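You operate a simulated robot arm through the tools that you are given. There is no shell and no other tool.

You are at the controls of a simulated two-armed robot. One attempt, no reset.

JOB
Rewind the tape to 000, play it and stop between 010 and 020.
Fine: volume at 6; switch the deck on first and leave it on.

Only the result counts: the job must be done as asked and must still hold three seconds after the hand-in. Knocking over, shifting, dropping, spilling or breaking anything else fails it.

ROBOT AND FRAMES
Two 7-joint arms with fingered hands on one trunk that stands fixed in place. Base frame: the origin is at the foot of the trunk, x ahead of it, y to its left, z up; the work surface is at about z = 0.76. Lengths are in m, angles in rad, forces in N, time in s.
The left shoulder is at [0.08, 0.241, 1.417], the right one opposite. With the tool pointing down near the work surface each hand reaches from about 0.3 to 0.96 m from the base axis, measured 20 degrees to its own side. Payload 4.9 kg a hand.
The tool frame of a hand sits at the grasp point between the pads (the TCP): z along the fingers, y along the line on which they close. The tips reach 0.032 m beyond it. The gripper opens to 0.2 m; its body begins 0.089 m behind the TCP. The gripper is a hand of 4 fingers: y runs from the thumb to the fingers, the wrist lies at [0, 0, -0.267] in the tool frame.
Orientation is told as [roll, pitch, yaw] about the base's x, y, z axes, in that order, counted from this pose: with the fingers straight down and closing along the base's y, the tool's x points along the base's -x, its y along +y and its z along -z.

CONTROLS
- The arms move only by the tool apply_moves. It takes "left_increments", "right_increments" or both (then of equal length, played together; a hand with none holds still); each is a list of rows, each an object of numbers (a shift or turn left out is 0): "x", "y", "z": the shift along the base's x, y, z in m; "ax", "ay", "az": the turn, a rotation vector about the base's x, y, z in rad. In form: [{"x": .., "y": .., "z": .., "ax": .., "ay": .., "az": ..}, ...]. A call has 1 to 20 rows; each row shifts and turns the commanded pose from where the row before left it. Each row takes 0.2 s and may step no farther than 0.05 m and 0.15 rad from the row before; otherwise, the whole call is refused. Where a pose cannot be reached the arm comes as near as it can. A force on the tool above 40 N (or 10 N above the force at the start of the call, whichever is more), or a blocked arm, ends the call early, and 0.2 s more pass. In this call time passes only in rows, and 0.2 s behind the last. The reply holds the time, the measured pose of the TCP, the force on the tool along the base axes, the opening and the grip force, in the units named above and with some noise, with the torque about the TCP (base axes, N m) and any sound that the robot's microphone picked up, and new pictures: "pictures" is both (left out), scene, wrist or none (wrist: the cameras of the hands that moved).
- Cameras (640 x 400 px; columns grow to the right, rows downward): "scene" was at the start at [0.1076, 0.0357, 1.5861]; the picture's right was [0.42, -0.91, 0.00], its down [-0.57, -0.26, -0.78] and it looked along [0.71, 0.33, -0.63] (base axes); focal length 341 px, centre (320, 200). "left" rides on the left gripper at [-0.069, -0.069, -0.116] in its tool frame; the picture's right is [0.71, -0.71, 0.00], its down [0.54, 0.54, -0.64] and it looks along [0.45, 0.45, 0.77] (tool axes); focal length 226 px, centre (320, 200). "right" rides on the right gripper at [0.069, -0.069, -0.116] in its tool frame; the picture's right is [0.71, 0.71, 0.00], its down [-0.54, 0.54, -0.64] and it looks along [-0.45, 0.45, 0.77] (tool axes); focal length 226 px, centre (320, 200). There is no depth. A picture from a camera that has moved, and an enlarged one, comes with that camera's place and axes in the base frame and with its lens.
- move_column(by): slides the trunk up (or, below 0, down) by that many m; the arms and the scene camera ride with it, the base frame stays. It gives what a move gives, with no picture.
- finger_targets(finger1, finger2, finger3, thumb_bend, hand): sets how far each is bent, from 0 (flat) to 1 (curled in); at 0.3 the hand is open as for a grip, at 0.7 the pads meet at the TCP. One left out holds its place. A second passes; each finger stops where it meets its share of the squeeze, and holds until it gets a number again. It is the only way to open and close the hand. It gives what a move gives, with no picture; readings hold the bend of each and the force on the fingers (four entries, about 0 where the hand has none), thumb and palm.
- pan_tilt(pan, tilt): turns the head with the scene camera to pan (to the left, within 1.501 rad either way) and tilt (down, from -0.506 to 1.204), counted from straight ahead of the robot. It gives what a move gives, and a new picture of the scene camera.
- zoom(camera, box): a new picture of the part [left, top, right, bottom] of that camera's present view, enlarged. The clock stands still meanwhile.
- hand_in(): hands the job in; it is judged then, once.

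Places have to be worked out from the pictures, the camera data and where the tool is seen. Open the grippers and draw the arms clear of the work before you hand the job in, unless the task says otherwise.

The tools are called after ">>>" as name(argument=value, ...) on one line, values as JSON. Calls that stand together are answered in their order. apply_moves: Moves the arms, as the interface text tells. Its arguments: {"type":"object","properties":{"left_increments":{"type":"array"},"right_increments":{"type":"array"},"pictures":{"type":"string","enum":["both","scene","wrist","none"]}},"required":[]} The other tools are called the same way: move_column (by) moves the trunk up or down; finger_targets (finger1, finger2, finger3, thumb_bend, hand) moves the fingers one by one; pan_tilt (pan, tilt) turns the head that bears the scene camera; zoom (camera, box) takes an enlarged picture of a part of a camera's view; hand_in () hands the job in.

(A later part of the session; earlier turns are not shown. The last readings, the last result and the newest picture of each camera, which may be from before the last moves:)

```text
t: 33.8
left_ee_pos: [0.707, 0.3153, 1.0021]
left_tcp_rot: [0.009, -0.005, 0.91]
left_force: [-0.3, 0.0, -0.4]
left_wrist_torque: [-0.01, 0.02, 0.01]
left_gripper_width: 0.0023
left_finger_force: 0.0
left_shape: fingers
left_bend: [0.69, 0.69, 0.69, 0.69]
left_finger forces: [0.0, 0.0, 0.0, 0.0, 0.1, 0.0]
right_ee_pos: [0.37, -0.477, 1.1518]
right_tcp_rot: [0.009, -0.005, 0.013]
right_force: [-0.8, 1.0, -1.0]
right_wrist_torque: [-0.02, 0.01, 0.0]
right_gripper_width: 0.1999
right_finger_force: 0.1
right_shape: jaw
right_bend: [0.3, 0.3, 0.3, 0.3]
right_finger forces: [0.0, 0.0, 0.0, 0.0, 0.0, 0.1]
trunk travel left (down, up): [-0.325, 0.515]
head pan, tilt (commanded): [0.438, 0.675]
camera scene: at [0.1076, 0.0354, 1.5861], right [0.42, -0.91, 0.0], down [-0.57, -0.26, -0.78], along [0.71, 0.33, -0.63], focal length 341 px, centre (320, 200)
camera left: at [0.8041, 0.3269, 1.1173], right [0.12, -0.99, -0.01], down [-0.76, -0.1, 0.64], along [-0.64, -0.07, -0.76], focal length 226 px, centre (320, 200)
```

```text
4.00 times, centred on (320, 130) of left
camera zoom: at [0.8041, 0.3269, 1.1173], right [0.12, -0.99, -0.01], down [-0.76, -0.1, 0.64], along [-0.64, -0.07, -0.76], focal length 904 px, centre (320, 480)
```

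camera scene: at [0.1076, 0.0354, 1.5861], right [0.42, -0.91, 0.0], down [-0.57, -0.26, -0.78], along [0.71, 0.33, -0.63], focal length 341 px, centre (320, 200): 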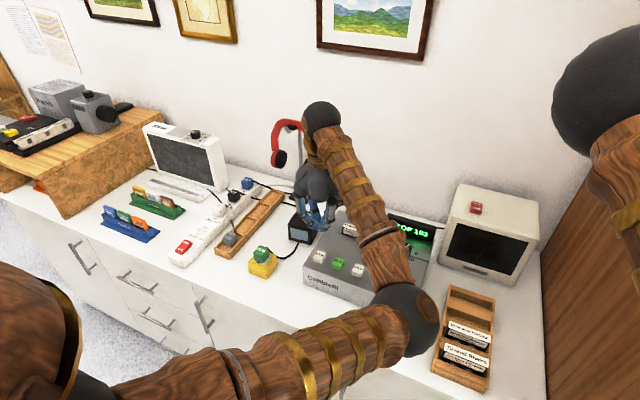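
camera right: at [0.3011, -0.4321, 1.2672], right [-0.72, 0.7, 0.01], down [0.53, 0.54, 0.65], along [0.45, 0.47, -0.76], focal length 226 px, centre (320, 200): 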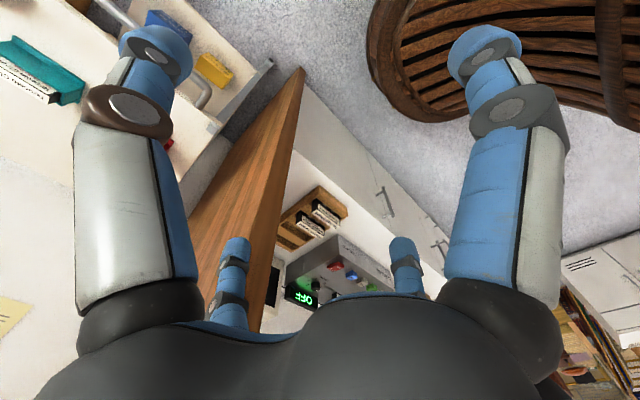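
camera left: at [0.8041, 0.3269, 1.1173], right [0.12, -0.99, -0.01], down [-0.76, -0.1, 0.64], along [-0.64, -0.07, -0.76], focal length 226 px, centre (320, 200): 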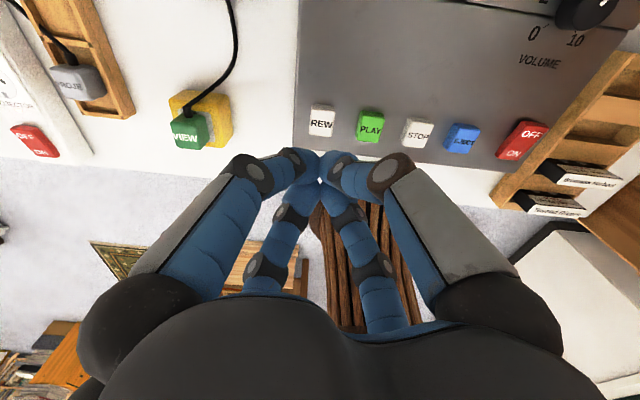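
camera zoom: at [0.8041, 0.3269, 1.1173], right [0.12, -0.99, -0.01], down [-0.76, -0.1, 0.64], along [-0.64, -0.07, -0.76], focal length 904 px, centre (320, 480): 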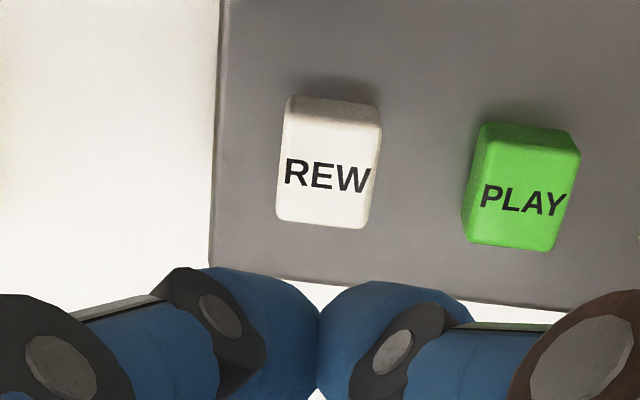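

The right camera's view is blocked, but raising the trunk should let the head camera look over the forearm to the display. The left wrist camera puts REW at (0.706, 0.313), PLAY at (0.707, 0.255), and so STOP at ≈(0.707, 0.197). I raise the trunk by 0.15 m.

>>> move_column(by=0.15)

>>> apply_moves(left_increments=[{"z": -0.03}, {"z": -0.03}, {"z": -0.03}, {"z": -0.03}, {"z": -0.03}, {"z": -0.03}, {"z": -0.02}], pictures="both")

>>> pan_tilt(pan=0.25, tilt=0.8)

```text
t: 35.6
left_ee_pos: [0.7069, 0.3162, 1.1521]
left_tcp_rot: [0.008, -0.007, 0.907]
left_force: [0.0, 0.0, 0.1]
left_wrist_torque: [0.05, -0.02, 0.0]
left_gripper_width: 0.0021
left_finger_force: 0.1
left_shape: fingers
left_bend: [0.69, 0.69, 0.69, 0.69]
left_finger forces: [0.0, 0.1, 0.0, 0.1, 0.0, 0.0]
right_ee_pos: [0.369, -0.4787, 1.3019]
right_tcp_rot: [0.008, -0.002, 0.015]
right_force: [0.2, 0.4, 0.4]
right_wrist_torque: [0.01, -0.02, 0.0]
right_gripper_width: 0.2
right_finger_force: 0.0
right_shape: jaw
right_bend: [0.3, 0.3, 0.3, 0.3]
right_finger forces: [0.1, 0.1, 0.0, 0.0, 0.0, 0.0]
trunk travel left (down, up): [-0.475, 0.365]
head pan, tilt (commanded): [0.438, 0.675]
```

```text
t: 37.2
left_ee_pos: [0.7055, 0.3144, 0.9546]
left_tcp_rot: [0.007, -0.005, 0.908]
left_force: [0.0, 0.6, -0.7]
left_wrist_torque: [-0.03, 0.02, 0.02]
left_gripper_width: 0.0018
left_finger_force: 0.0
left_shape: fingers
left_bend: [0.69, 0.69, 0.69, 0.69]
left_finger forces: [0.0, 0.0, 0.0, 0.0, 0.0, 0.1]
right_ee_pos: [0.3699, -0.4773, 1.3022]
right_tcp_rot: [0.008, -0.002, 0.015]
right_force: [-0.1, 0.3, -0.1]
right_wrist_torque: [-0.03, 0.0, -0.03]
right_gripper_width: 0.2001
right_finger_force: 0.2
right_shape: jaw
right_bend: [0.3, 0.3, 0.3, 0.3]
right_finger forces: [0.0, 0.1, 0.1, 0.1, 0.1, 0.1]
trunk travel left (down, up): [-0.475, 0.365]
head pan, tilt (commanded): [0.438, 0.675]
camera scene: at [0.1078, 0.0358, 1.7361], right [0.42, -0.91, 0.0], down [-0.57, -0.26, -0.78], along [0.71, 0.33, -0.63], focal length 341 px, centre (320, 200)
camera left: at [0.8027, 0.3243, 1.0696], right [0.12, -0.99, -0.01], down [-0.76, -0.1, 0.64], along [-0.64, -0.07, -0.76], focal length 226 px, centre (320, 200)
```

scene: 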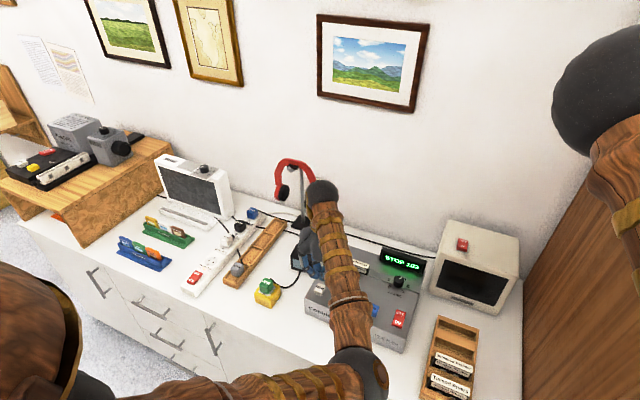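
left: 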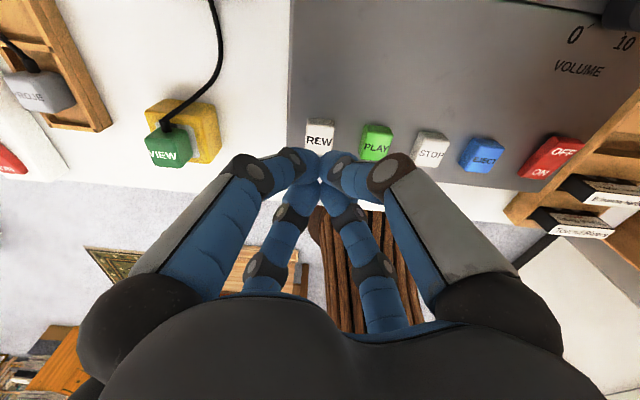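

```text
t: 37.9
left_ee_pos: [0.7052, 0.3125, 0.9556]
left_tcp_rot: [0.007, -0.006, 0.908]
left_force: [0.4, 0.6, -0.1]
left_wrist_torque: [0.01, 0.03, -0.01]
left_gripper_width: 0.0022
left_finger_force: 0.1
left_shape: fingers
left_bend: [0.69, 0.69, 0.69, 0.69]
left_finger forces: [0.1, 0.0, 0.0, 0.0, 0.0, 0.0]
right_ee_pos: [0.3696, -0.4778, 1.3017]
right_tcp_rot: [0.01, -0.003, 0.013]
right_force: [-0.4, -0.4, 0.6]
right_wrist_torque: [0.02, -0.02, -0.01]
right_gripper_width: 0.1999
right_finger_force: 0.1
right_shape: jaw
right_bend: [0.3, 0.3, 0.3, 0.3]
right_finger forces: [0.1, 0.0, 0.1, 0.1, 0.0, 0.0]
trunk travel left (down, up): [-0.475, 0.365]
head pan, tilt (commanded): [0.25, 0.799]
camera scene: at [0.108, 0.019, 1.7257], right [0.25, -0.97, 0.0], down [-0.69, -0.18, -0.7], along [0.68, 0.17, -0.72], focal length 341 px, centre (320, 200)
```

scene: 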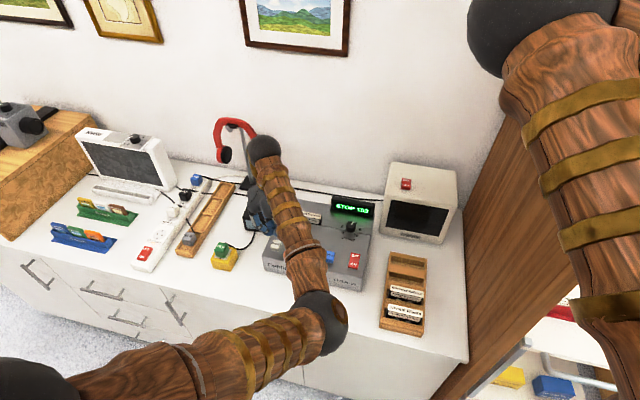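

Now the head camera sees the display over the forearm. I lower the pinch onto REW: quickly to TCP z≈0.90, then in small steps.

>>> apply_moves(left_increments=[{"z": -0.025, "x": 0.001}, {"z": -0.025}, {"z": -0.005}], pictures="wrist")

>>> zoom(camera="left", box=[240, 80, 400, 180])

>>> zoom(camera="scene", box=[230, 170, 390, 300])

```text
t: 38.7
left_ee_pos: [0.7081, 0.3157, 0.8957]
left_tcp_rot: [0.009, -0.006, 0.906]
left_force: [-0.2, 0.4, 0.5]
left_wrist_torque: [-0.03, -0.02, 0.02]
left_gripper_width: 0.0023
left_finger_force: 0.2
left_shape: fingers
left_bend: [0.69, 0.69, 0.69, 0.69]
left_finger forces: [0.0, 0.0, 0.0, 0.1, 0.1, 0.0]
right_ee_pos: [0.3704, -0.4779, 1.3011]
right_tcp_rot: [0.009, -0.002, 0.013]
right_force: [0.0, -0.1, 0.1]
right_wrist_torque: [-0.01, -0.01, -0.02]
right_gripper_width: 0.2
right_finger_force: 0.0
right_shape: jaw
right_bend: [0.3, 0.3, 0.3, 0.3]
right_finger forces: [0.0, 0.1, 0.1, 0.0, 0.0, 0.0]
trunk travel left (down, up): [-0.475, 0.365]
head pan, tilt (commanded): [0.25, 0.799]
camera left: at [0.8052, 0.3258, 1.0117], right [0.12, -0.99, -0.01], down [-0.76, -0.1, 0.64], along [-0.64, -0.07, -0.76], focal length 226 px, centre (320, 200)
```

left: 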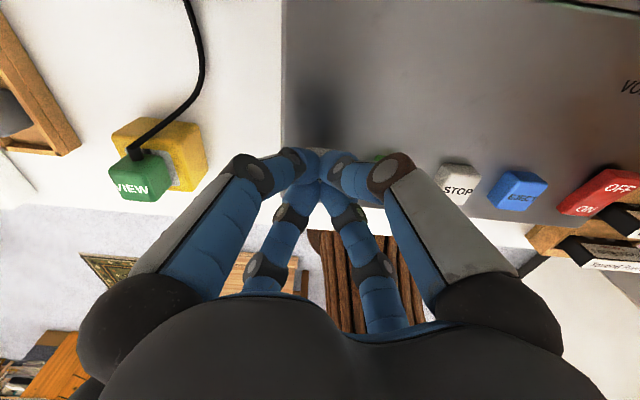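

```text
4.00 times, centred on (320, 130) of left
camera zoom: at [0.8052, 0.3258, 1.0117], right [0.12, -0.99, -0.01], down [-0.76, -0.1, 0.64], along [-0.64, -0.07, -0.76], focal length 904 px, centre (320, 480)
```

zoom: 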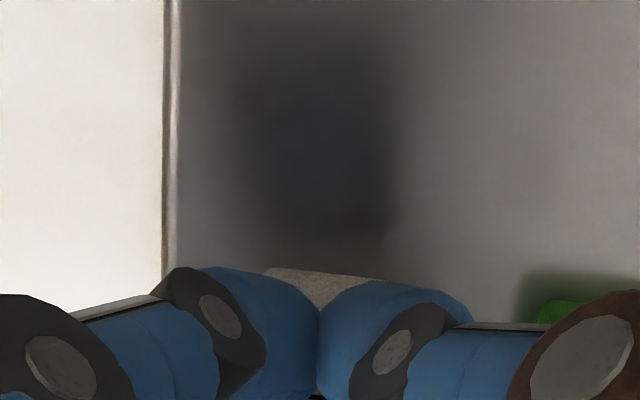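

```text
3.08 times, centred on (310, 235) of scene
camera zoom: at [0.1078, 0.0185, 1.7258], right [0.25, -0.97, 0.0], down [-0.69, -0.18, -0.7], along [0.68, 0.17, -0.72], focal length 1050 px, centre (351, 92)
```

zoom: 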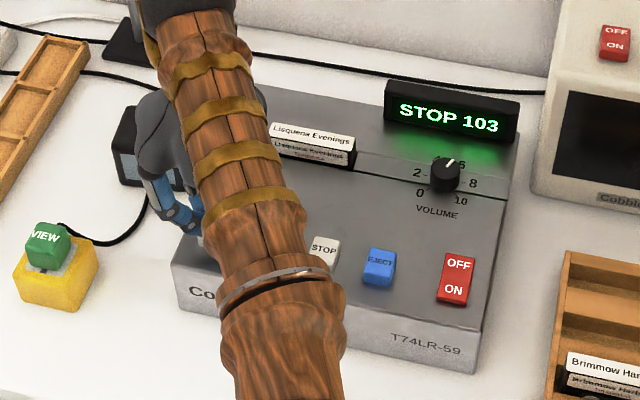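

REW lies right under the tip and the display is fully readable ("STOP 103"). I press down in 2 mm steps.

>>> apply_moves(left_increments=[{"z": -0.002}, {"z": -0.002}, {"z": -0.002}], pictures="none")

>>> zoom(camera="scene", box=[230, 170, 390, 300])

```text
t: 39.5
left_ee_pos: [0.706, 0.3159, 0.891]
left_tcp_rot: [0.006, -0.007, 0.908]
left_force: [0.4, -0.8, 1.7]
left_wrist_torque: [-0.05, 0.01, 0.01]
left_gripper_width: 0.0019
left_finger_force: 0.0
left_shape: fingers
left_bend: [0.69, 0.69, 0.69, 0.69]
left_finger forces: [0.1, 0.1, 0.0, 0.0, 0.0, 0.0]
right_ee_pos: [0.3693, -0.4779, 1.3006]
right_tcp_rot: [0.009, -0.002, 0.013]
right_force: [0.2, 0.2, -1.3]
right_wrist_torque: [-0.01, 0.01, 0.02]
right_gripper_width: 0.1999
right_finger_force: 0.0
right_shape: jaw
right_bend: [0.3, 0.3, 0.3, 0.3]
right_finger forces: [0.1, 0.0, 0.0, 0.0, 0.0, 0.0]
trunk travel left (down, up): [-0.475, 0.365]
head pan, tilt (commanded): [0.25, 0.799]
heard: click
```

```text
3.08 times, centred on (310, 235) of scene
camera zoom: at [0.1079, 0.0188, 1.7257], right [0.25, -0.97, 0.0], down [-0.69, -0.18, -0.7], along [0.68, 0.17, -0.72], focal length 1050 px, centre (351, 92)
```

zoom: 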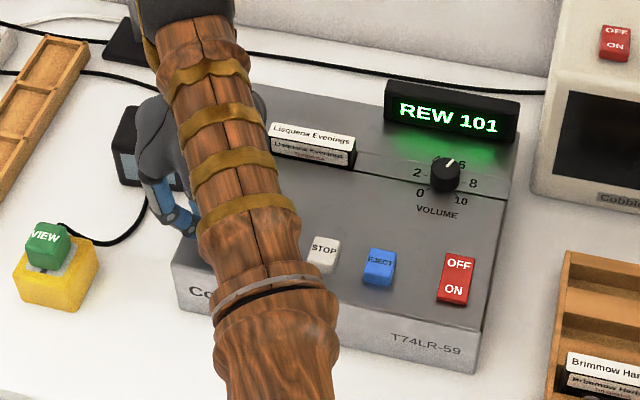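

A click was heard and the display shows "REW 101". I lift off and see whether the rewind keeps running.

>>> apply_moves(left_increments=[{"z": 0.01}, {"z": 0.02}], pictures="none")

>>> zoom(camera="scene", box=[230, 170, 390, 300])

```text
t: 40.1
left_ee_pos: [0.7057, 0.316, 0.9198]
left_tcp_rot: [0.01, -0.007, 0.908]
left_force: [0.6, -0.8, -0.4]
left_wrist_torque: [-0.02, 0.02, 0.02]
left_gripper_width: 0.0021
left_finger_force: 0.1
left_shape: fingers
left_bend: [0.69, 0.69, 0.69, 0.69]
left_finger forces: [0.0, 0.1, 0.0, 0.1, 0.0, 0.0]
right_ee_pos: [0.3687, -0.4779, 1.3018]
right_tcp_rot: [0.009, -0.002, 0.014]
right_force: [-1.0, -0.5, 0.2]
right_wrist_torque: [0.0, -0.01, 0.06]
right_gripper_width: 0.1999
right_finger_force: 0.0
right_shape: jaw
right_bend: [0.3, 0.3, 0.3, 0.3]
right_finger forces: [0.1, 0.0, 0.0, 0.0, 0.1, 0.0]
trunk travel left (down, up): [-0.475, 0.365]
head pan, tilt (commanded): [0.25, 0.799]
```

```text
3.08 times, centred on (310, 235) of scene
camera zoom: at [0.1078, 0.0187, 1.7257], right [0.25, -0.97, 0.0], down [-0.69, -0.18, -0.7], along [0.68, 0.17, -0.72], focal length 1050 px, centre (351, 92)
```

zoom: 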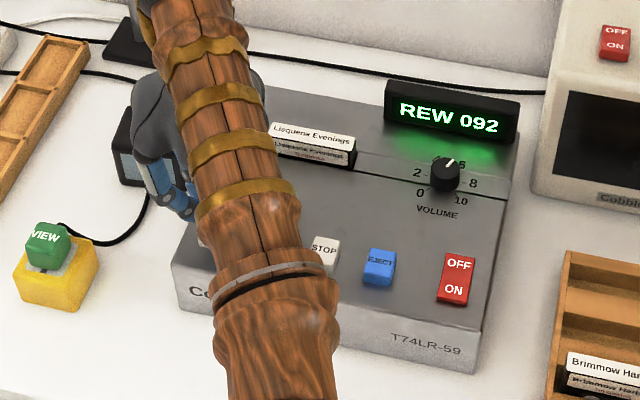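

Rewind latches and runs at ≈15 counts/s, so about 6 s to 000. Meanwhile I move the pinch above PLAY (0.7065, 0.2555).

>>> apply_moves(left_increments=[{"y": -0.015}, {"y": -0.015}, {"y": -0.015}, {"y": -0.015}, {}, {}, {}, {}, {}, {}, {}, {}], pictures="wrist")

>>> zoom(camera="left", box=[240, 80, 400, 180])

>>> zoom(camera="scene", box=[230, 170, 390, 300])

```text
t: 42.7
left_ee_pos: [0.7068, 0.2555, 0.9221]
left_tcp_rot: [0.008, -0.005, 0.908]
left_force: [-0.2, 0.3, 0.0]
left_wrist_torque: [-0.01, 0.02, -0.01]
left_gripper_width: 0.0021
left_finger_force: 0.0
left_shape: fingers
left_bend: [0.69, 0.69, 0.69, 0.69]
left_finger forces: [0.0, 0.2, 0.0, 0.1, 0.1, 0.0]
right_ee_pos: [0.3709, -0.4782, 1.3021]
right_tcp_rot: [0.009, -0.001, 0.013]
right_force: [0.3, 0.4, -0.2]
right_wrist_torque: [0.01, 0.01, 0.0]
right_gripper_width: 0.2001
right_finger_force: 0.1
right_shape: jaw
right_bend: [0.3, 0.3, 0.3, 0.3]
right_finger forces: [0.1, 0.0, 0.1, 0.1, 0.0, 0.1]
trunk travel left (down, up): [-0.475, 0.365]
head pan, tilt (commanded): [0.25, 0.799]
camera left: at [0.8046, 0.2664, 1.0372], right [0.12, -0.99, -0.01], down [-0.76, -0.1, 0.64], along [-0.64, -0.07, -0.76], focal length 226 px, centre (320, 200)
```

left: 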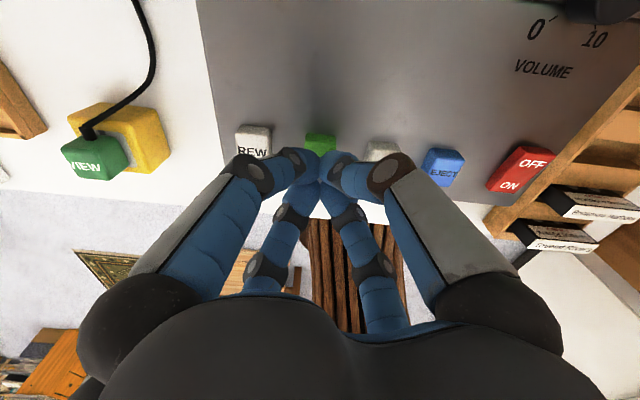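

```text
4.00 times, centred on (320, 130) of left
camera zoom: at [0.8046, 0.2664, 1.0372], right [0.12, -0.99, -0.01], down [-0.76, -0.1, 0.64], along [-0.64, -0.07, -0.76], focal length 904 px, centre (320, 480)
```

zoom: 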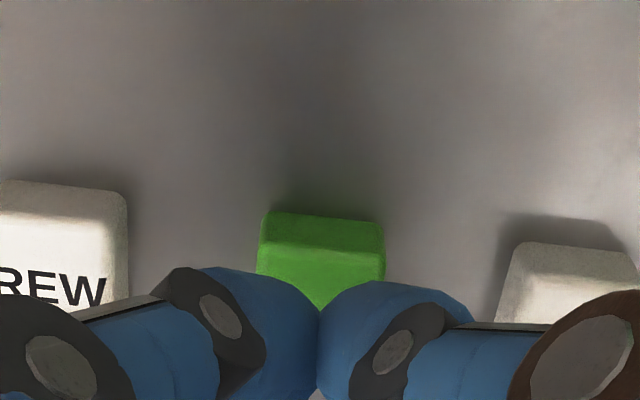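

```text
3.08 times, centred on (310, 235) of scene
camera zoom: at [0.1081, 0.0189, 1.7257], right [0.25, -0.97, 0.0], down [-0.69, -0.18, -0.7], along [0.68, 0.17, -0.72], focal length 1050 px, centre (351, 92)
```

zoom: 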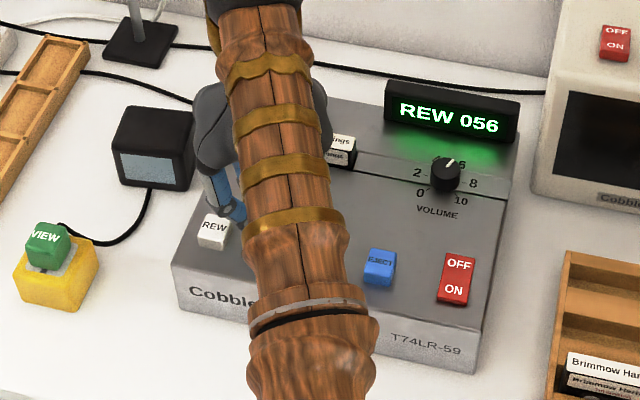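

Rewind at 056, ≈4 s to go. PLAY is centred under the tip; I lower to just above it (TCP z≈0.90) and wait for the rewind to finish.

>>> apply_moves(left_increments=[{"z": -0.012}, {"z": -0.008}, {}, {}, {}, {}, {}, {}, {}, {}, {}, {}, {}, {}, {}, {}, {}, {}, {}, {}], pictures="none")

>>> zoom(camera="scene", box=[230, 170, 390, 300])

```text
t: 46.9
left_ee_pos: [0.7073, 0.2572, 0.9018]
left_tcp_rot: [0.01, -0.006, 0.908]
left_force: [-0.9, 0.2, -0.5]
left_wrist_torque: [-0.01, 0.0, 0.01]
left_gripper_width: 0.0022
left_finger_force: 0.0
left_shape: fingers
left_bend: [0.69, 0.69, 0.69, 0.69]
left_finger forces: [0.1, 0.0, 0.1, 0.1, 0.1, 0.0]
right_ee_pos: [0.3697, -0.4787, 1.3022]
right_tcp_rot: [0.01, -0.002, 0.013]
right_force: [-0.1, -0.5, -0.6]
right_wrist_torque: [-0.02, 0.01, -0.01]
right_gripper_width: 0.2001
right_finger_force: 0.1
right_shape: jaw
right_bend: [0.3, 0.3, 0.3, 0.3]
right_finger forces: [0.0, 0.1, 0.0, 0.0, 0.1, 0.0]
trunk travel left (down, up): [-0.475, 0.365]
head pan, tilt (commanded): [0.25, 0.799]
```

```text
3.08 times, centred on (310, 235) of scene
camera zoom: at [0.108, 0.0189, 1.7257], right [0.25, -0.97, 0.0], down [-0.69, -0.18, -0.7], along [0.68, 0.17, -0.72], focal length 1050 px, centre (351, 92)
```

zoom: 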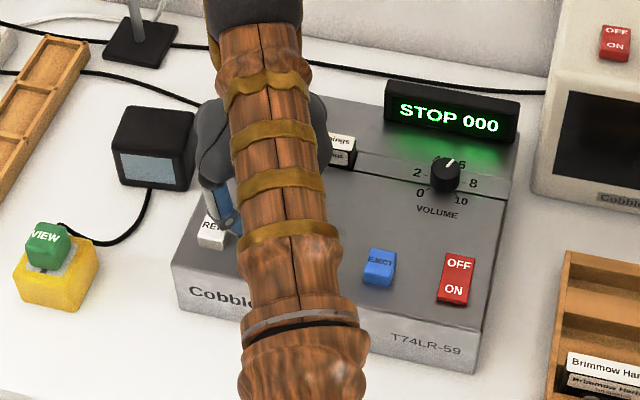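

"STOP 000" – the tape is at the start. I press PLAY in small steps and lift off again, listening for the click.

>>> apply_moves(left_increments=[{"z": -0.006}, {"z": -0.003}, {"z": -0.003}, {"z": 0.012}], pictures="none")

>>> zoom(camera="scene", box=[230, 170, 390, 300])

```text
t: 47.9
left_ee_pos: [0.7063, 0.2575, 0.9007]
left_tcp_rot: [0.008, -0.005, 0.905]
left_force: [0.0, 0.5, -0.2]
left_wrist_torque: [0.0, -0.01, 0.0]
left_gripper_width: 0.0021
left_finger_force: 0.1
left_shape: fingers
left_bend: [0.69, 0.69, 0.69, 0.69]
left_finger forces: [0.0, 0.0, 0.0, 0.0, 0.1, 0.0]
right_ee_pos: [0.3689, -0.4778, 1.3027]
right_tcp_rot: [0.01, -0.003, 0.014]
right_force: [-0.3, -0.4, 0.2]
right_wrist_torque: [-0.03, -0.02, -0.02]
right_gripper_width: 0.1999
right_finger_force: 0.1
right_shape: jaw
right_bend: [0.3, 0.3, 0.3, 0.3]
right_finger forces: [0.1, 0.0, 0.0, 0.0, 0.0, 0.1]
trunk travel left (down, up): [-0.475, 0.365]
head pan, tilt (commanded): [0.25, 0.799]
heard: click
```

```text
3.08 times, centred on (310, 235) of scene
camera zoom: at [0.108, 0.0188, 1.7257], right [0.25, -0.97, 0.0], down [-0.69, -0.18, -0.7], along [0.68, 0.17, -0.72], focal length 1050 px, centre (351, 92)
```

zoom: 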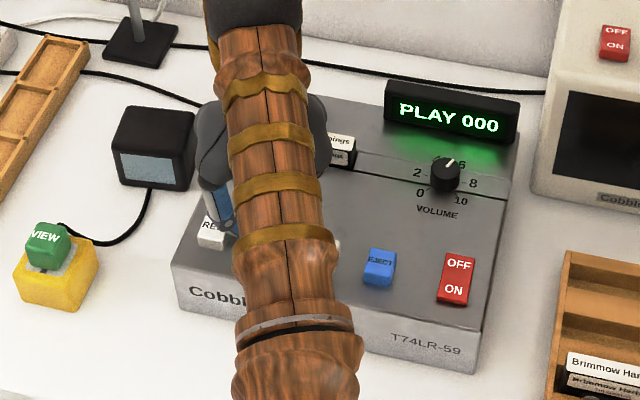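

"PLAY 000" – playing. I lift a little more and move over STOP (y≈0.198), then check the counting rate.

>>> apply_moves(left_increments=[{"z": 0.02}, {"y": -0.02}, {"y": -0.02}, {"y": -0.0185}], pictures="wrist")

>>> zoom(camera="left", box=[240, 80, 400, 180])

>>> zoom(camera="scene", box=[230, 170, 390, 300])

```text
t: 48.9
left_ee_pos: [0.7062, 0.1985, 0.9218]
left_tcp_rot: [0.009, -0.004, 0.908]
left_force: [0.4, 0.3, -0.4]
left_wrist_torque: [-0.03, 0.01, 0.03]
left_gripper_width: 0.002
left_finger_force: 0.0
left_shape: fingers
left_bend: [0.69, 0.69, 0.69, 0.69]
left_finger forces: [0.1, 0.0, 0.0, 0.0, 0.0, 0.1]
right_ee_pos: [0.3699, -0.4777, 1.3021]
right_tcp_rot: [0.009, -0.003, 0.013]
right_force: [0.4, -0.2, -0.1]
right_wrist_torque: [0.0, 0.01, -0.02]
right_gripper_width: 0.2
right_finger_force: 0.1
right_shape: jaw
right_bend: [0.3, 0.3, 0.3, 0.3]
right_finger forces: [0.0, 0.0, 0.1, 0.1, 0.0, 0.1]
trunk travel left (down, up): [-0.475, 0.365]
head pan, tilt (commanded): [0.25, 0.799]
camera left: at [0.8042, 0.2085, 1.0364], right [0.12, -0.99, -0.01], down [-0.76, -0.1, 0.64], along [-0.64, -0.07, -0.76], focal length 226 px, centre (320, 200)
```

left: 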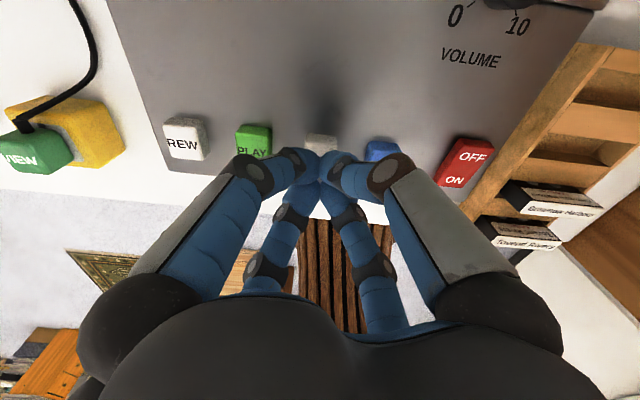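

```text
4.00 times, centred on (320, 130) of left
camera zoom: at [0.8042, 0.2085, 1.0364], right [0.12, -0.99, -0.01], down [-0.76, -0.1, 0.64], along [-0.64, -0.07, -0.76], focal length 904 px, centre (320, 480)
```

zoom: 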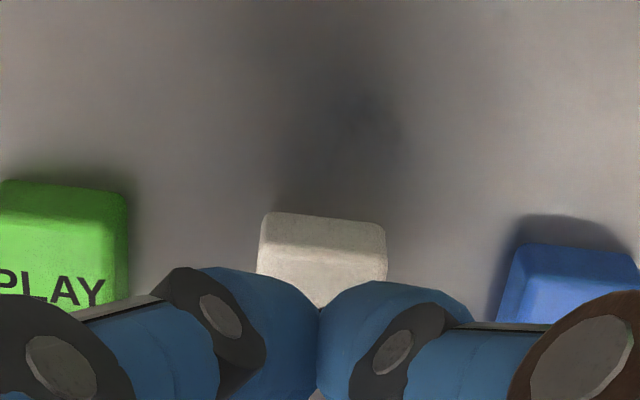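

```text
3.08 times, centred on (310, 235) of scene
camera zoom: at [0.1077, 0.0184, 1.7257], right [0.25, -0.97, 0.0], down [-0.69, -0.18, -0.7], along [0.68, 0.17, -0.72], focal length 1050 px, centre (351, 92)
```

zoom: 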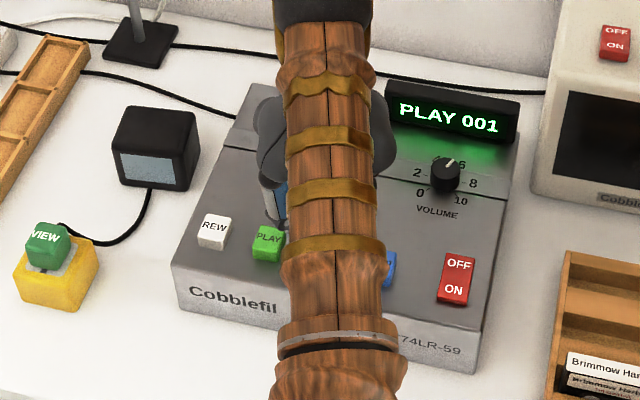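

"PLAY 001": about one count per second, and STOP is centred under the tip. I lower to just above STOP and wait, checking the counter.

>>> apply_moves(left_increments=[{"z": -0.012}, {"z": -0.008}, {}, {}, {}, {}, {}, {}, {}, {}, {}, {}, {}, {}, {}, {}, {}, {}, {}, {}], pictures="none")

>>> zoom(camera="scene", box=[230, 170, 390, 300])

```text
t: 53.1
left_ee_pos: [0.708, 0.1975, 0.9009]
left_tcp_rot: [0.01, -0.005, 0.91]
left_force: [-0.5, -0.4, -0.2]
left_wrist_torque: [0.01, 0.04, 0.01]
left_gripper_width: 0.0021
left_finger_force: 0.0
left_shape: fingers
left_bend: [0.69, 0.69, 0.69, 0.69]
left_finger forces: [0.0, 0.0, 0.1, 0.0, 0.0, 0.0]
right_ee_pos: [0.3694, -0.4782, 1.3009]
right_tcp_rot: [0.009, -0.003, 0.014]
right_force: [-0.3, -0.1, -0.5]
right_wrist_torque: [-0.01, 0.0, 0.04]
right_gripper_width: 0.2
right_finger_force: 0.1
right_shape: jaw
right_bend: [0.3, 0.3, 0.3, 0.3]
right_finger forces: [0.0, 0.0, 0.0, 0.0, 0.0, 0.0]
trunk travel left (down, up): [-0.475, 0.365]
head pan, tilt (commanded): [0.25, 0.799]
```

```text
3.08 times, centred on (310, 235) of scene
camera zoom: at [0.108, 0.0189, 1.7257], right [0.25, -0.97, 0.0], down [-0.69, -0.18, -0.7], along [0.68, 0.17, -0.72], focal length 1050 px, centre (351, 92)
```

zoom: 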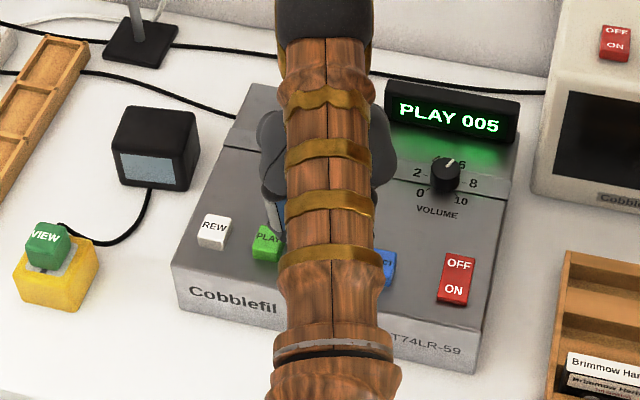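

The counter is at 005 after another 4.2 s, so 1 count/s holds. I wait another 4 s.

>>> apply_moves(left_increments=[{}, {}, {}, {}, {}, {}, {}, {}, {}, {}, {}, {}, {}, {}, {}, {}, {}, {}, {}, {}], pictures="none")

>>> zoom(camera="scene", box=[230, 170, 390, 300])

```text
t: 57.3
left_ee_pos: [0.709, 0.1976, 0.9008]
left_tcp_rot: [0.009, -0.004, 0.91]
left_force: [-0.1, -0.1, 0.2]
left_wrist_torque: [0.01, -0.02, -0.01]
left_gripper_width: 0.0023
left_finger_force: 0.0
left_shape: fingers
left_bend: [0.69, 0.69, 0.69, 0.69]
left_finger forces: [0.0, 0.1, 0.0, 0.1, 0.1, 0.0]
right_ee_pos: [0.3691, -0.4791, 1.3027]
right_tcp_rot: [0.009, -0.003, 0.015]
right_force: [-0.7, 0.3, 0.1]
right_wrist_torque: [0.01, -0.01, -0.01]
right_gripper_width: 0.2
right_finger_force: 0.0
right_shape: jaw
right_bend: [0.3, 0.3, 0.3, 0.3]
right_finger forces: [0.0, 0.0, 0.1, 0.0, 0.0, 0.0]
trunk travel left (down, up): [-0.475, 0.365]
head pan, tilt (commanded): [0.25, 0.799]
```

```text
3.08 times, centred on (310, 235) of scene
camera zoom: at [0.108, 0.0189, 1.7257], right [0.25, -0.97, 0.0], down [-0.69, -0.18, -0.7], along [0.68, 0.17, -0.72], focal length 1050 px, centre (351, 92)
```

zoom: 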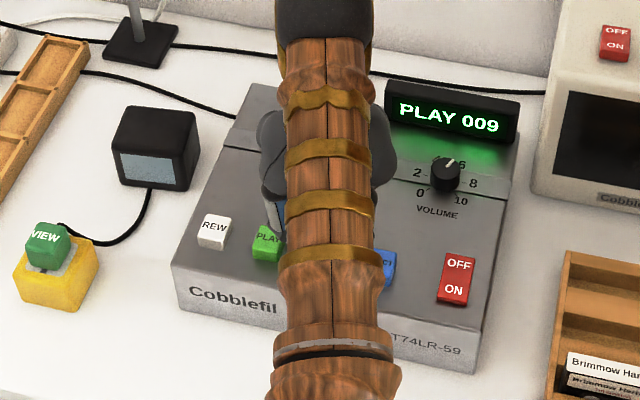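

"PLAY 009". I wait 3.4 s more and then press STOP in the same call, which should land near 013.

>>> apply_moves(left_increments=[{}, {}, {}, {}, {}, {}, {}, {}, {}, {}, {}, {}, {}, {}, {}, {}, {}, {"z": -0.006}, {"z": -0.003}, {"z": -0.003}], pictures="none")

>>> zoom(camera="scene", box=[230, 170, 390, 300])

```text
t: 61.5
left_ee_pos: [0.7093, 0.1983, 0.8901]
left_tcp_rot: [0.009, -0.005, 0.907]
left_force: [-0.8, 0.0, 1.7]
left_wrist_torque: [-0.04, 0.05, 0.0]
left_gripper_width: 0.0021
left_finger_force: 0.1
left_shape: fingers
left_bend: [0.69, 0.69, 0.69, 0.69]
left_finger forces: [0.1, 0.1, 0.0, 0.0, 0.0, 0.1]
right_ee_pos: [0.3697, -0.4774, 1.3023]
right_tcp_rot: [0.01, -0.002, 0.015]
right_force: [-0.3, -0.1, 0.8]
right_wrist_torque: [0.0, -0.02, -0.01]
right_gripper_width: 0.2
right_finger_force: 0.1
right_shape: jaw
right_bend: [0.3, 0.3, 0.3, 0.3]
right_finger forces: [0.1, 0.0, 0.0, 0.0, 0.0, 0.0]
trunk travel left (down, up): [-0.475, 0.365]
head pan, tilt (commanded): [0.25, 0.799]
heard: click
```

```text
3.08 times, centred on (310, 235) of scene
camera zoom: at [0.1078, 0.0187, 1.7258], right [0.25, -0.97, 0.0], down [-0.69, -0.18, -0.7], along [0.68, 0.17, -0.72], focal length 1050 px, centre (351, 92)
```

zoom: 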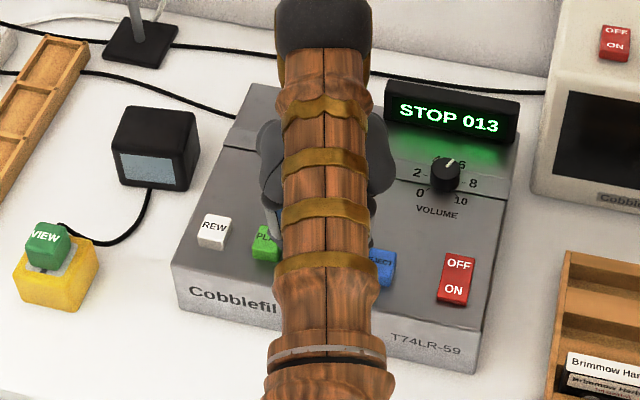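

"STOP 013" with a click – within range. I lift straight up and inspect the display and knob.

>>> apply_moves(left_increments=[{"z": 0.01}, {"z": 0.03}, {"z": 0.04}, {"z": 0.04}, {"z": 0.04}, {"z": 0.04}], pictures="none")

>>> zoom(camera="scene", box=[325, 190, 375, 245])

>>> zoom(camera="scene", box=[230, 170, 390, 300])

```text
t: 62.9
left_ee_pos: [0.7056, 0.197, 1.089]
left_tcp_rot: [0.009, -0.004, 0.908]
left_force: [0.8, 0.5, -0.1]
left_wrist_torque: [0.01, -0.01, 0.04]
left_gripper_width: 0.002
left_finger_force: 0.1
left_shape: fingers
left_bend: [0.69, 0.69, 0.69, 0.69]
left_finger forces: [0.0, 0.1, 0.1, 0.0, 0.0, 0.0]
right_ee_pos: [0.3686, -0.4775, 1.3021]
right_tcp_rot: [0.009, -0.002, 0.014]
right_force: [1.0, 0.8, -0.2]
right_wrist_torque: [-0.05, -0.02, 0.01]
right_gripper_width: 0.2002
right_finger_force: 0.1
right_shape: jaw
right_bend: [0.3, 0.3, 0.3, 0.3]
right_finger forces: [0.0, 0.1, 0.1, 0.0, 0.0, 0.0]
trunk travel left (down, up): [-0.475, 0.365]
head pan, tilt (commanded): [0.25, 0.799]
```

```text
7.27 times, centred on (350, 218) of scene
camera zoom: at [0.1075, 0.0183, 1.7256], right [0.25, -0.97, 0.0], down [-0.69, -0.18, -0.7], along [0.68, 0.17, -0.72], focal length 2482 px, centre (102, 73)
```

zoom: 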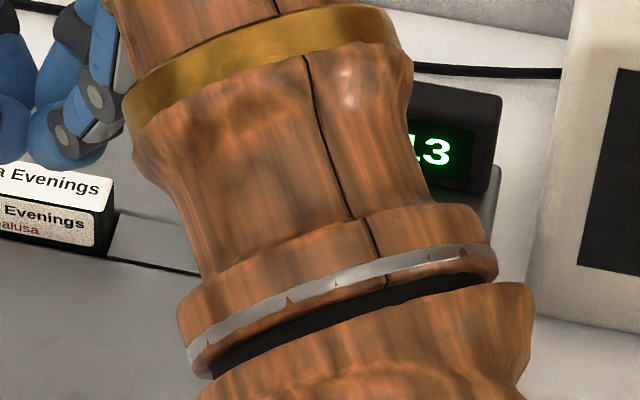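

```text
3.08 times, centred on (310, 235) of scene
camera zoom: at [0.1075, 0.0183, 1.7256], right [0.25, -0.97, 0.0], down [-0.69, -0.18, -0.7], along [0.68, 0.17, -0.72], focal length 1050 px, centre (351, 92)
```

zoom: 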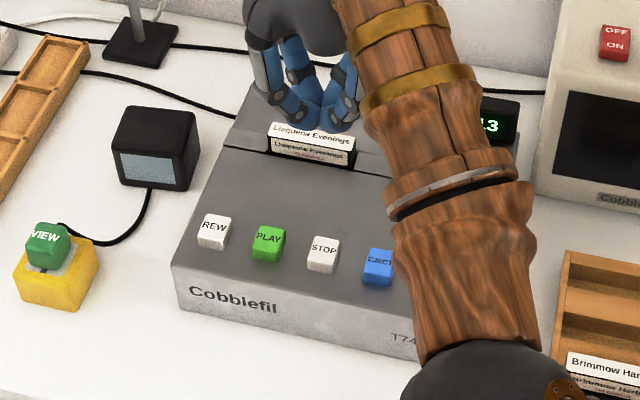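

The counter stays at 13. I now park the left hand up and to the left, clear of the work.

>>> apply_moves(left_increments=[{"z": 0.04}, {"x": -0.0125, "y": 0.0375, "z": 0.02}, {"x": -0.0125, "y": 0.0375, "z": 0.02}, {"x": -0.0125, "y": 0.0375, "z": 0.02}, {"x": -0.0125, "y": 0.0375, "z": 0.02}, {"x": -0.0125, "y": 0.0375, "z": 0.02}, {"x": -0.0125, "y": 0.0375, "z": 0.02}, {"x": -0.0125, "y": 0.0375, "z": 0.02}, {"x": -0.0125, "y": 0.0375, "z": 0.02}], pictures="scene")

>>> zoom(camera="scene", box=[325, 190, 375, 245])

```text
t: 64.9
left_ee_pos: [0.6103, 0.4994, 1.29]
left_tcp_rot: [0.005, -0.003, 0.904]
left_force: [-0.2, 0.4, -0.3]
left_wrist_torque: [-0.02, 0.01, -0.01]
left_gripper_width: 0.0022
left_finger_force: 0.0
left_shape: fingers
left_bend: [0.69, 0.69, 0.69, 0.69]
left_finger forces: [0.0, 0.0, 0.1, 0.0, 0.0, 0.1]
right_ee_pos: [0.3685, -0.4773, 1.3033]
right_tcp_rot: [0.007, -0.001, 0.013]
right_force: [-0.2, 0.3, 0.1]
right_wrist_torque: [-0.05, 0.01, 0.03]
right_gripper_width: 0.2001
right_finger_force: 0.1
right_shape: jaw
right_bend: [0.3, 0.3, 0.3, 0.3]
right_finger forces: [0.0, 0.0, 0.0, 0.0, 0.0, 0.0]
trunk travel left (down, up): [-0.475, 0.365]
head pan, tilt (commanded): [0.25, 0.799]
camera scene: at [0.1075, 0.0213, 1.7257], right [0.25, -0.97, 0.0], down [-0.69, -0.18, -0.7], along [0.68, 0.17, -0.72], focal length 341 px, centre (320, 200)
```

scene: 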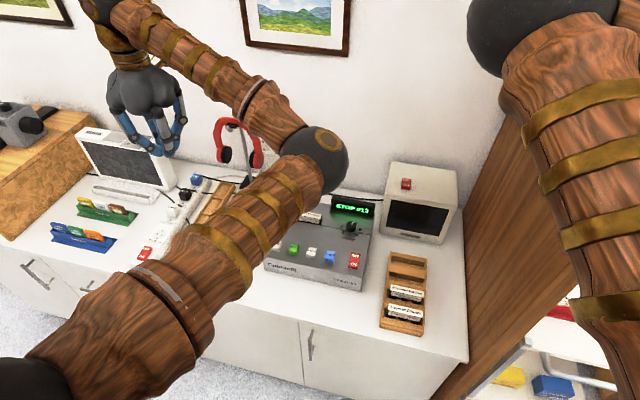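

```text
7.27 times, centred on (350, 218) of scene
camera zoom: at [0.1075, 0.0213, 1.7257], right [0.25, -0.97, 0.0], down [-0.69, -0.18, -0.7], along [0.68, 0.17, -0.72], focal length 2482 px, centre (102, 73)
```

zoom: 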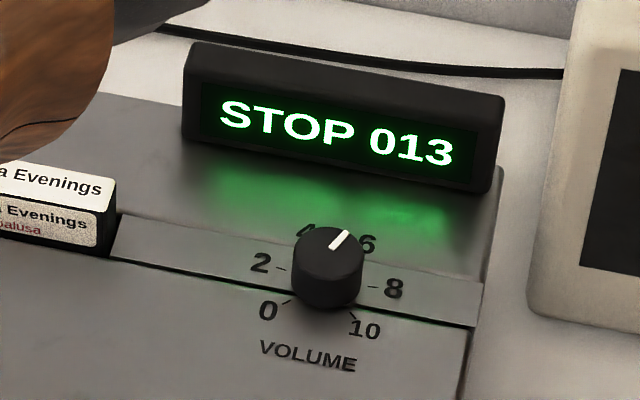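

The display holds "STOP 013". I take a closer look at the knob to judge the pointer against the 6 mark.

>>> zoom(camera="scene", box=[338, 215, 362, 237])

```text
16.00 times, centred on (350, 226) of scene
camera zoom: at [0.1075, 0.0213, 1.7257], right [0.25, -0.97, 0.0], down [-0.69, -0.18, -0.7], along [0.68, 0.17, -0.72], focal length 5461 px, centre (-160, -216)
```

zoom: 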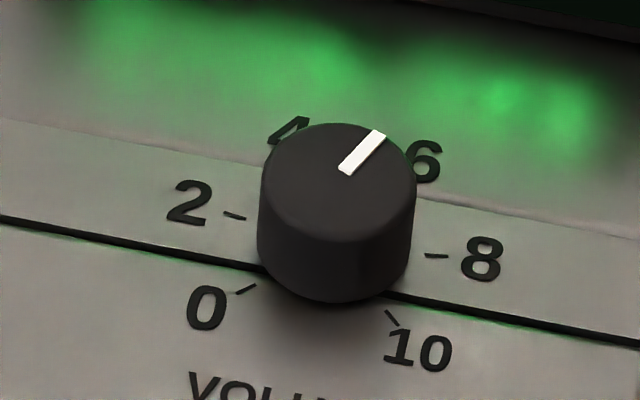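

The pointer reads about 5.8, slightly short of 6. Since everything else is done, I will refine it: I bring the left hand back above the knob at a safe height, keeping the yaw that worked before.

>>> apply_moves(left_increments=[{"x": 0.0186, "y": -0.0333, "z": -0.0242}, {"x": 0.0186, "y": -0.0333, "z": -0.0242}, {"x": 0.0186, "y": -0.0333, "z": -0.0242}, {"x": 0.0186, "y": -0.0333, "z": -0.0242}, {"x": 0.0186, "y": -0.0333, "z": -0.0242}, {"x": 0.0186, "y": -0.0333, "z": -0.0242}, {"x": 0.0186, "y": -0.0333, "z": -0.0242}, {"x": 0.0186, "y": -0.0333, "z": -0.0242}, {"x": 0.0186, "y": -0.0333, "z": -0.0242}, {"x": 0.0186, "y": -0.0333, "z": -0.0242}, {"x": 0.0186, "y": -0.0333, "z": -0.0242}, {"x": 0.0186, "y": -0.0333, "z": -0.0242}], pictures="both")

>>> finger_targets(hand="left", finger1=0.565, finger2=0.565, finger3=0.565, thumb_bend=0.565)

>>> zoom(camera="left", box=[240, 70, 400, 170])

```text
t: 67.5
left_ee_pos: [0.8341, 0.0938, 0.9966]
left_tcp_rot: [0.008, -0.003, 0.907]
left_force: [0.8, 0.0, -0.1]
left_wrist_torque: [0.01, 0.01, -0.04]
left_gripper_width: 0.0024
left_finger_force: 0.1
left_shape: fingers
left_bend: [0.69, 0.69, 0.69, 0.69]
left_finger forces: [0.0, 0.0, 0.0, 0.0, 0.0, 0.0]
right_ee_pos: [0.3712, -0.4791, 1.3001]
right_tcp_rot: [0.008, -0.001, 0.014]
right_force: [1.2, -1.4, -0.5]
right_wrist_torque: [0.01, 0.01, -0.02]
right_gripper_width: 0.1997
right_finger_force: 0.1
right_shape: jaw
right_bend: [0.3, 0.3, 0.3, 0.3]
right_finger forces: [0.0, 0.0, 0.0, 0.0, 0.1, 0.0]
trunk travel left (down, up): [-0.475, 0.365]
head pan, tilt (commanded): [0.25, 0.799]
camera scene: at [0.1095, 0.0184, 1.7256], right [0.25, -0.97, 0.0], down [-0.7, -0.18, -0.7], along [0.67, 0.17, -0.72], focal length 341 px, centre (320, 200)
camera left: at [0.9311, 0.1044, 1.1116], right [0.12, -0.99, -0.01], down [-0.76, -0.1, 0.65], along [-0.64, -0.07, -0.76], focal length 226 px, centre (320, 200)
```

scene: 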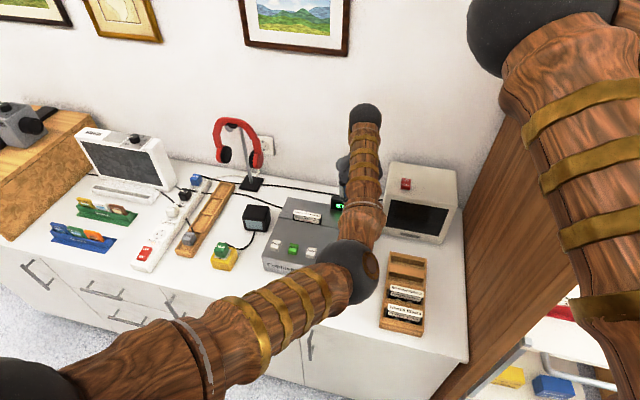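
left: 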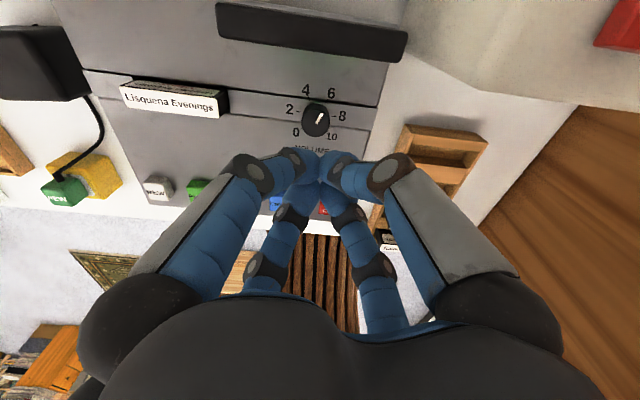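

```text
t: 68.5
left_ee_pos: [0.8327, 0.0949, 0.998]
left_tcp_rot: [0.008, -0.005, 0.905]
left_force: [-0.4, -0.6, -0.1]
left_wrist_torque: [0.04, -0.04, -0.01]
left_gripper_width: 0.0469
left_finger_force: 0.0
left_shape: fingers
left_bend: [0.56, 0.56, 0.56, 0.56]
left_finger forces: [0.0, 0.1, 0.0, 0.0, 0.0, 0.1]
right_ee_pos: [0.3689, -0.4785, 1.3016]
right_tcp_rot: [0.009, -0.002, 0.014]
right_force: [0.3, -0.5, 1.4]
right_wrist_torque: [0.05, 0.03, -0.02]
right_gripper_width: 0.1996
right_finger_force: 0.1
right_shape: jaw
right_bend: [0.3, 0.3, 0.3, 0.3]
right_finger forces: [0.0, 0.1, 0.0, 0.1, 0.0, 0.1]
trunk travel left (down, up): [-0.475, 0.365]
head pan, tilt (commanded): [0.25, 0.799]
```

```text
4.00 times, centred on (320, 120) of left
camera zoom: at [0.93, 0.1044, 1.1133], right [0.12, -0.99, -0.01], down [-0.76, -0.1, 0.64], along [-0.64, -0.07, -0.76], focal length 904 px, centre (320, 520)
```

zoom: 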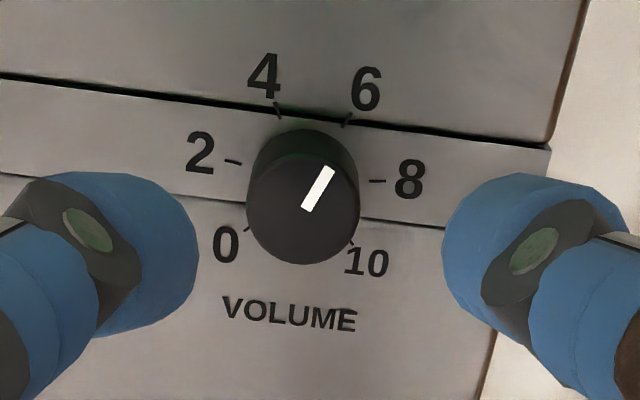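

The view confirms the pointer is just left of the 6 mark (≈5.85). The knob is ≈4–5 mm toward +y of the hand axis; I correct, straighten the tilt, and descend to TCP z≈0.93.

>>> apply_moves(left_increments=[{"x": 0.001, "y": 0.0045, "ax": -0.008, "ay": 0.004}, {"z": -0.025}, {"z": -0.02}, {"z": -0.02}], pictures="none")

>>> zoom(camera="left", box=[220, 80, 420, 205])

```text
t: 69.5
left_ee_pos: [0.8323, 0.1011, 0.9319]
left_tcp_rot: [0.008, 0.003, 0.908]
left_force: [-0.3, 0.3, 0.2]
left_wrist_torque: [0.01, 0.02, -0.01]
left_gripper_width: 0.0469
left_finger_force: 0.1
left_shape: fingers
left_bend: [0.56, 0.56, 0.56, 0.56]
left_finger forces: [0.0, 0.1, 0.0, 0.0, 0.1, 0.0]
right_ee_pos: [0.3697, -0.4773, 1.3016]
right_tcp_rot: [0.01, -0.002, 0.014]
right_force: [0.6, 0.3, -0.2]
right_wrist_torque: [0.03, -0.01, -0.01]
right_gripper_width: 0.1998
right_finger_force: 0.1
right_shape: jaw
right_bend: [0.3, 0.3, 0.3, 0.3]
right_finger forces: [0.1, 0.0, 0.1, 0.0, 0.1, 0.1]
trunk travel left (down, up): [-0.475, 0.365]
head pan, tilt (commanded): [0.25, 0.799]
```

```text
3.20 times, centred on (320, 142) of left
camera zoom: at [0.9306, 0.1132, 1.047], right [0.12, -0.99, 0.0], down [-0.76, -0.09, 0.65], along [-0.64, -0.08, -0.76], focal length 723 px, centre (320, 384)
```

zoom: 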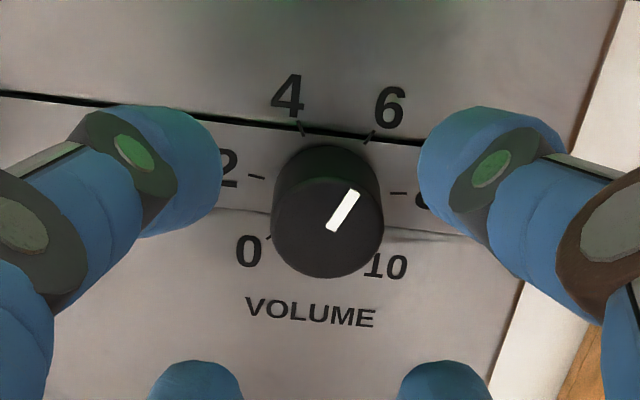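

The knob is now ≈2 mm toward −y of the axis. I correct this and the remaining tilt and descend to TCP z≈0.898.

>>> apply_moves(left_increments=[{"y": -0.002, "ax": -0.0025, "ay": -0.008}, {"z": -0.014}, {"z": -0.012}, {"z": -0.008}], pictures="none")

>>> zoom(camera="left", box=[220, 80, 420, 205])

```text
t: 70.5
left_ee_pos: [0.8315, 0.1014, 0.8994]
left_tcp_rot: [-0.003, 0.002, 0.905]
left_force: [-0.1, -0.3, 0.8]
left_wrist_torque: [-0.03, -0.04, -0.01]
left_gripper_width: 0.0471
left_finger_force: 0.1
left_shape: fingers
left_bend: [0.56, 0.56, 0.56, 0.56]
left_finger forces: [0.0, 0.0, 0.0, 0.1, 0.0, 0.1]
right_ee_pos: [0.3716, -0.4783, 1.3019]
right_tcp_rot: [0.01, -0.002, 0.014]
right_force: [0.8, 0.9, -0.4]
right_wrist_torque: [-0.02, 0.04, 0.0]
right_gripper_width: 0.1997
right_finger_force: 0.0
right_shape: jaw
right_bend: [0.3, 0.3, 0.3, 0.3]
right_finger forces: [0.0, 0.0, 0.1, 0.0, 0.0, 0.0]
trunk travel left (down, up): [-0.475, 0.365]
head pan, tilt (commanded): [0.25, 0.799]
```

```text
3.20 times, centred on (320, 142) of left
camera zoom: at [0.929, 0.1129, 1.0146], right [0.12, -0.99, 0.0], down [-0.76, -0.09, 0.64], along [-0.64, -0.08, -0.77], focal length 723 px, centre (320, 384)
```

zoom: 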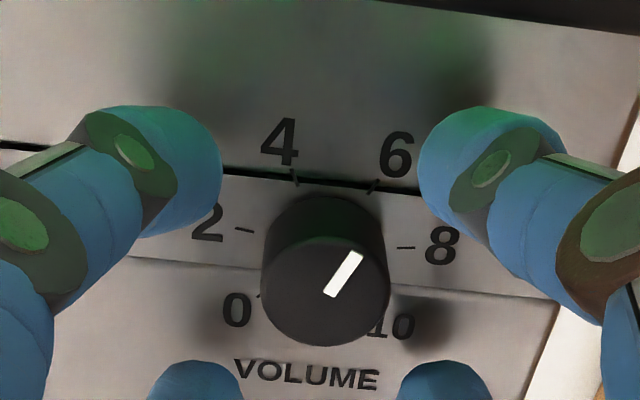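

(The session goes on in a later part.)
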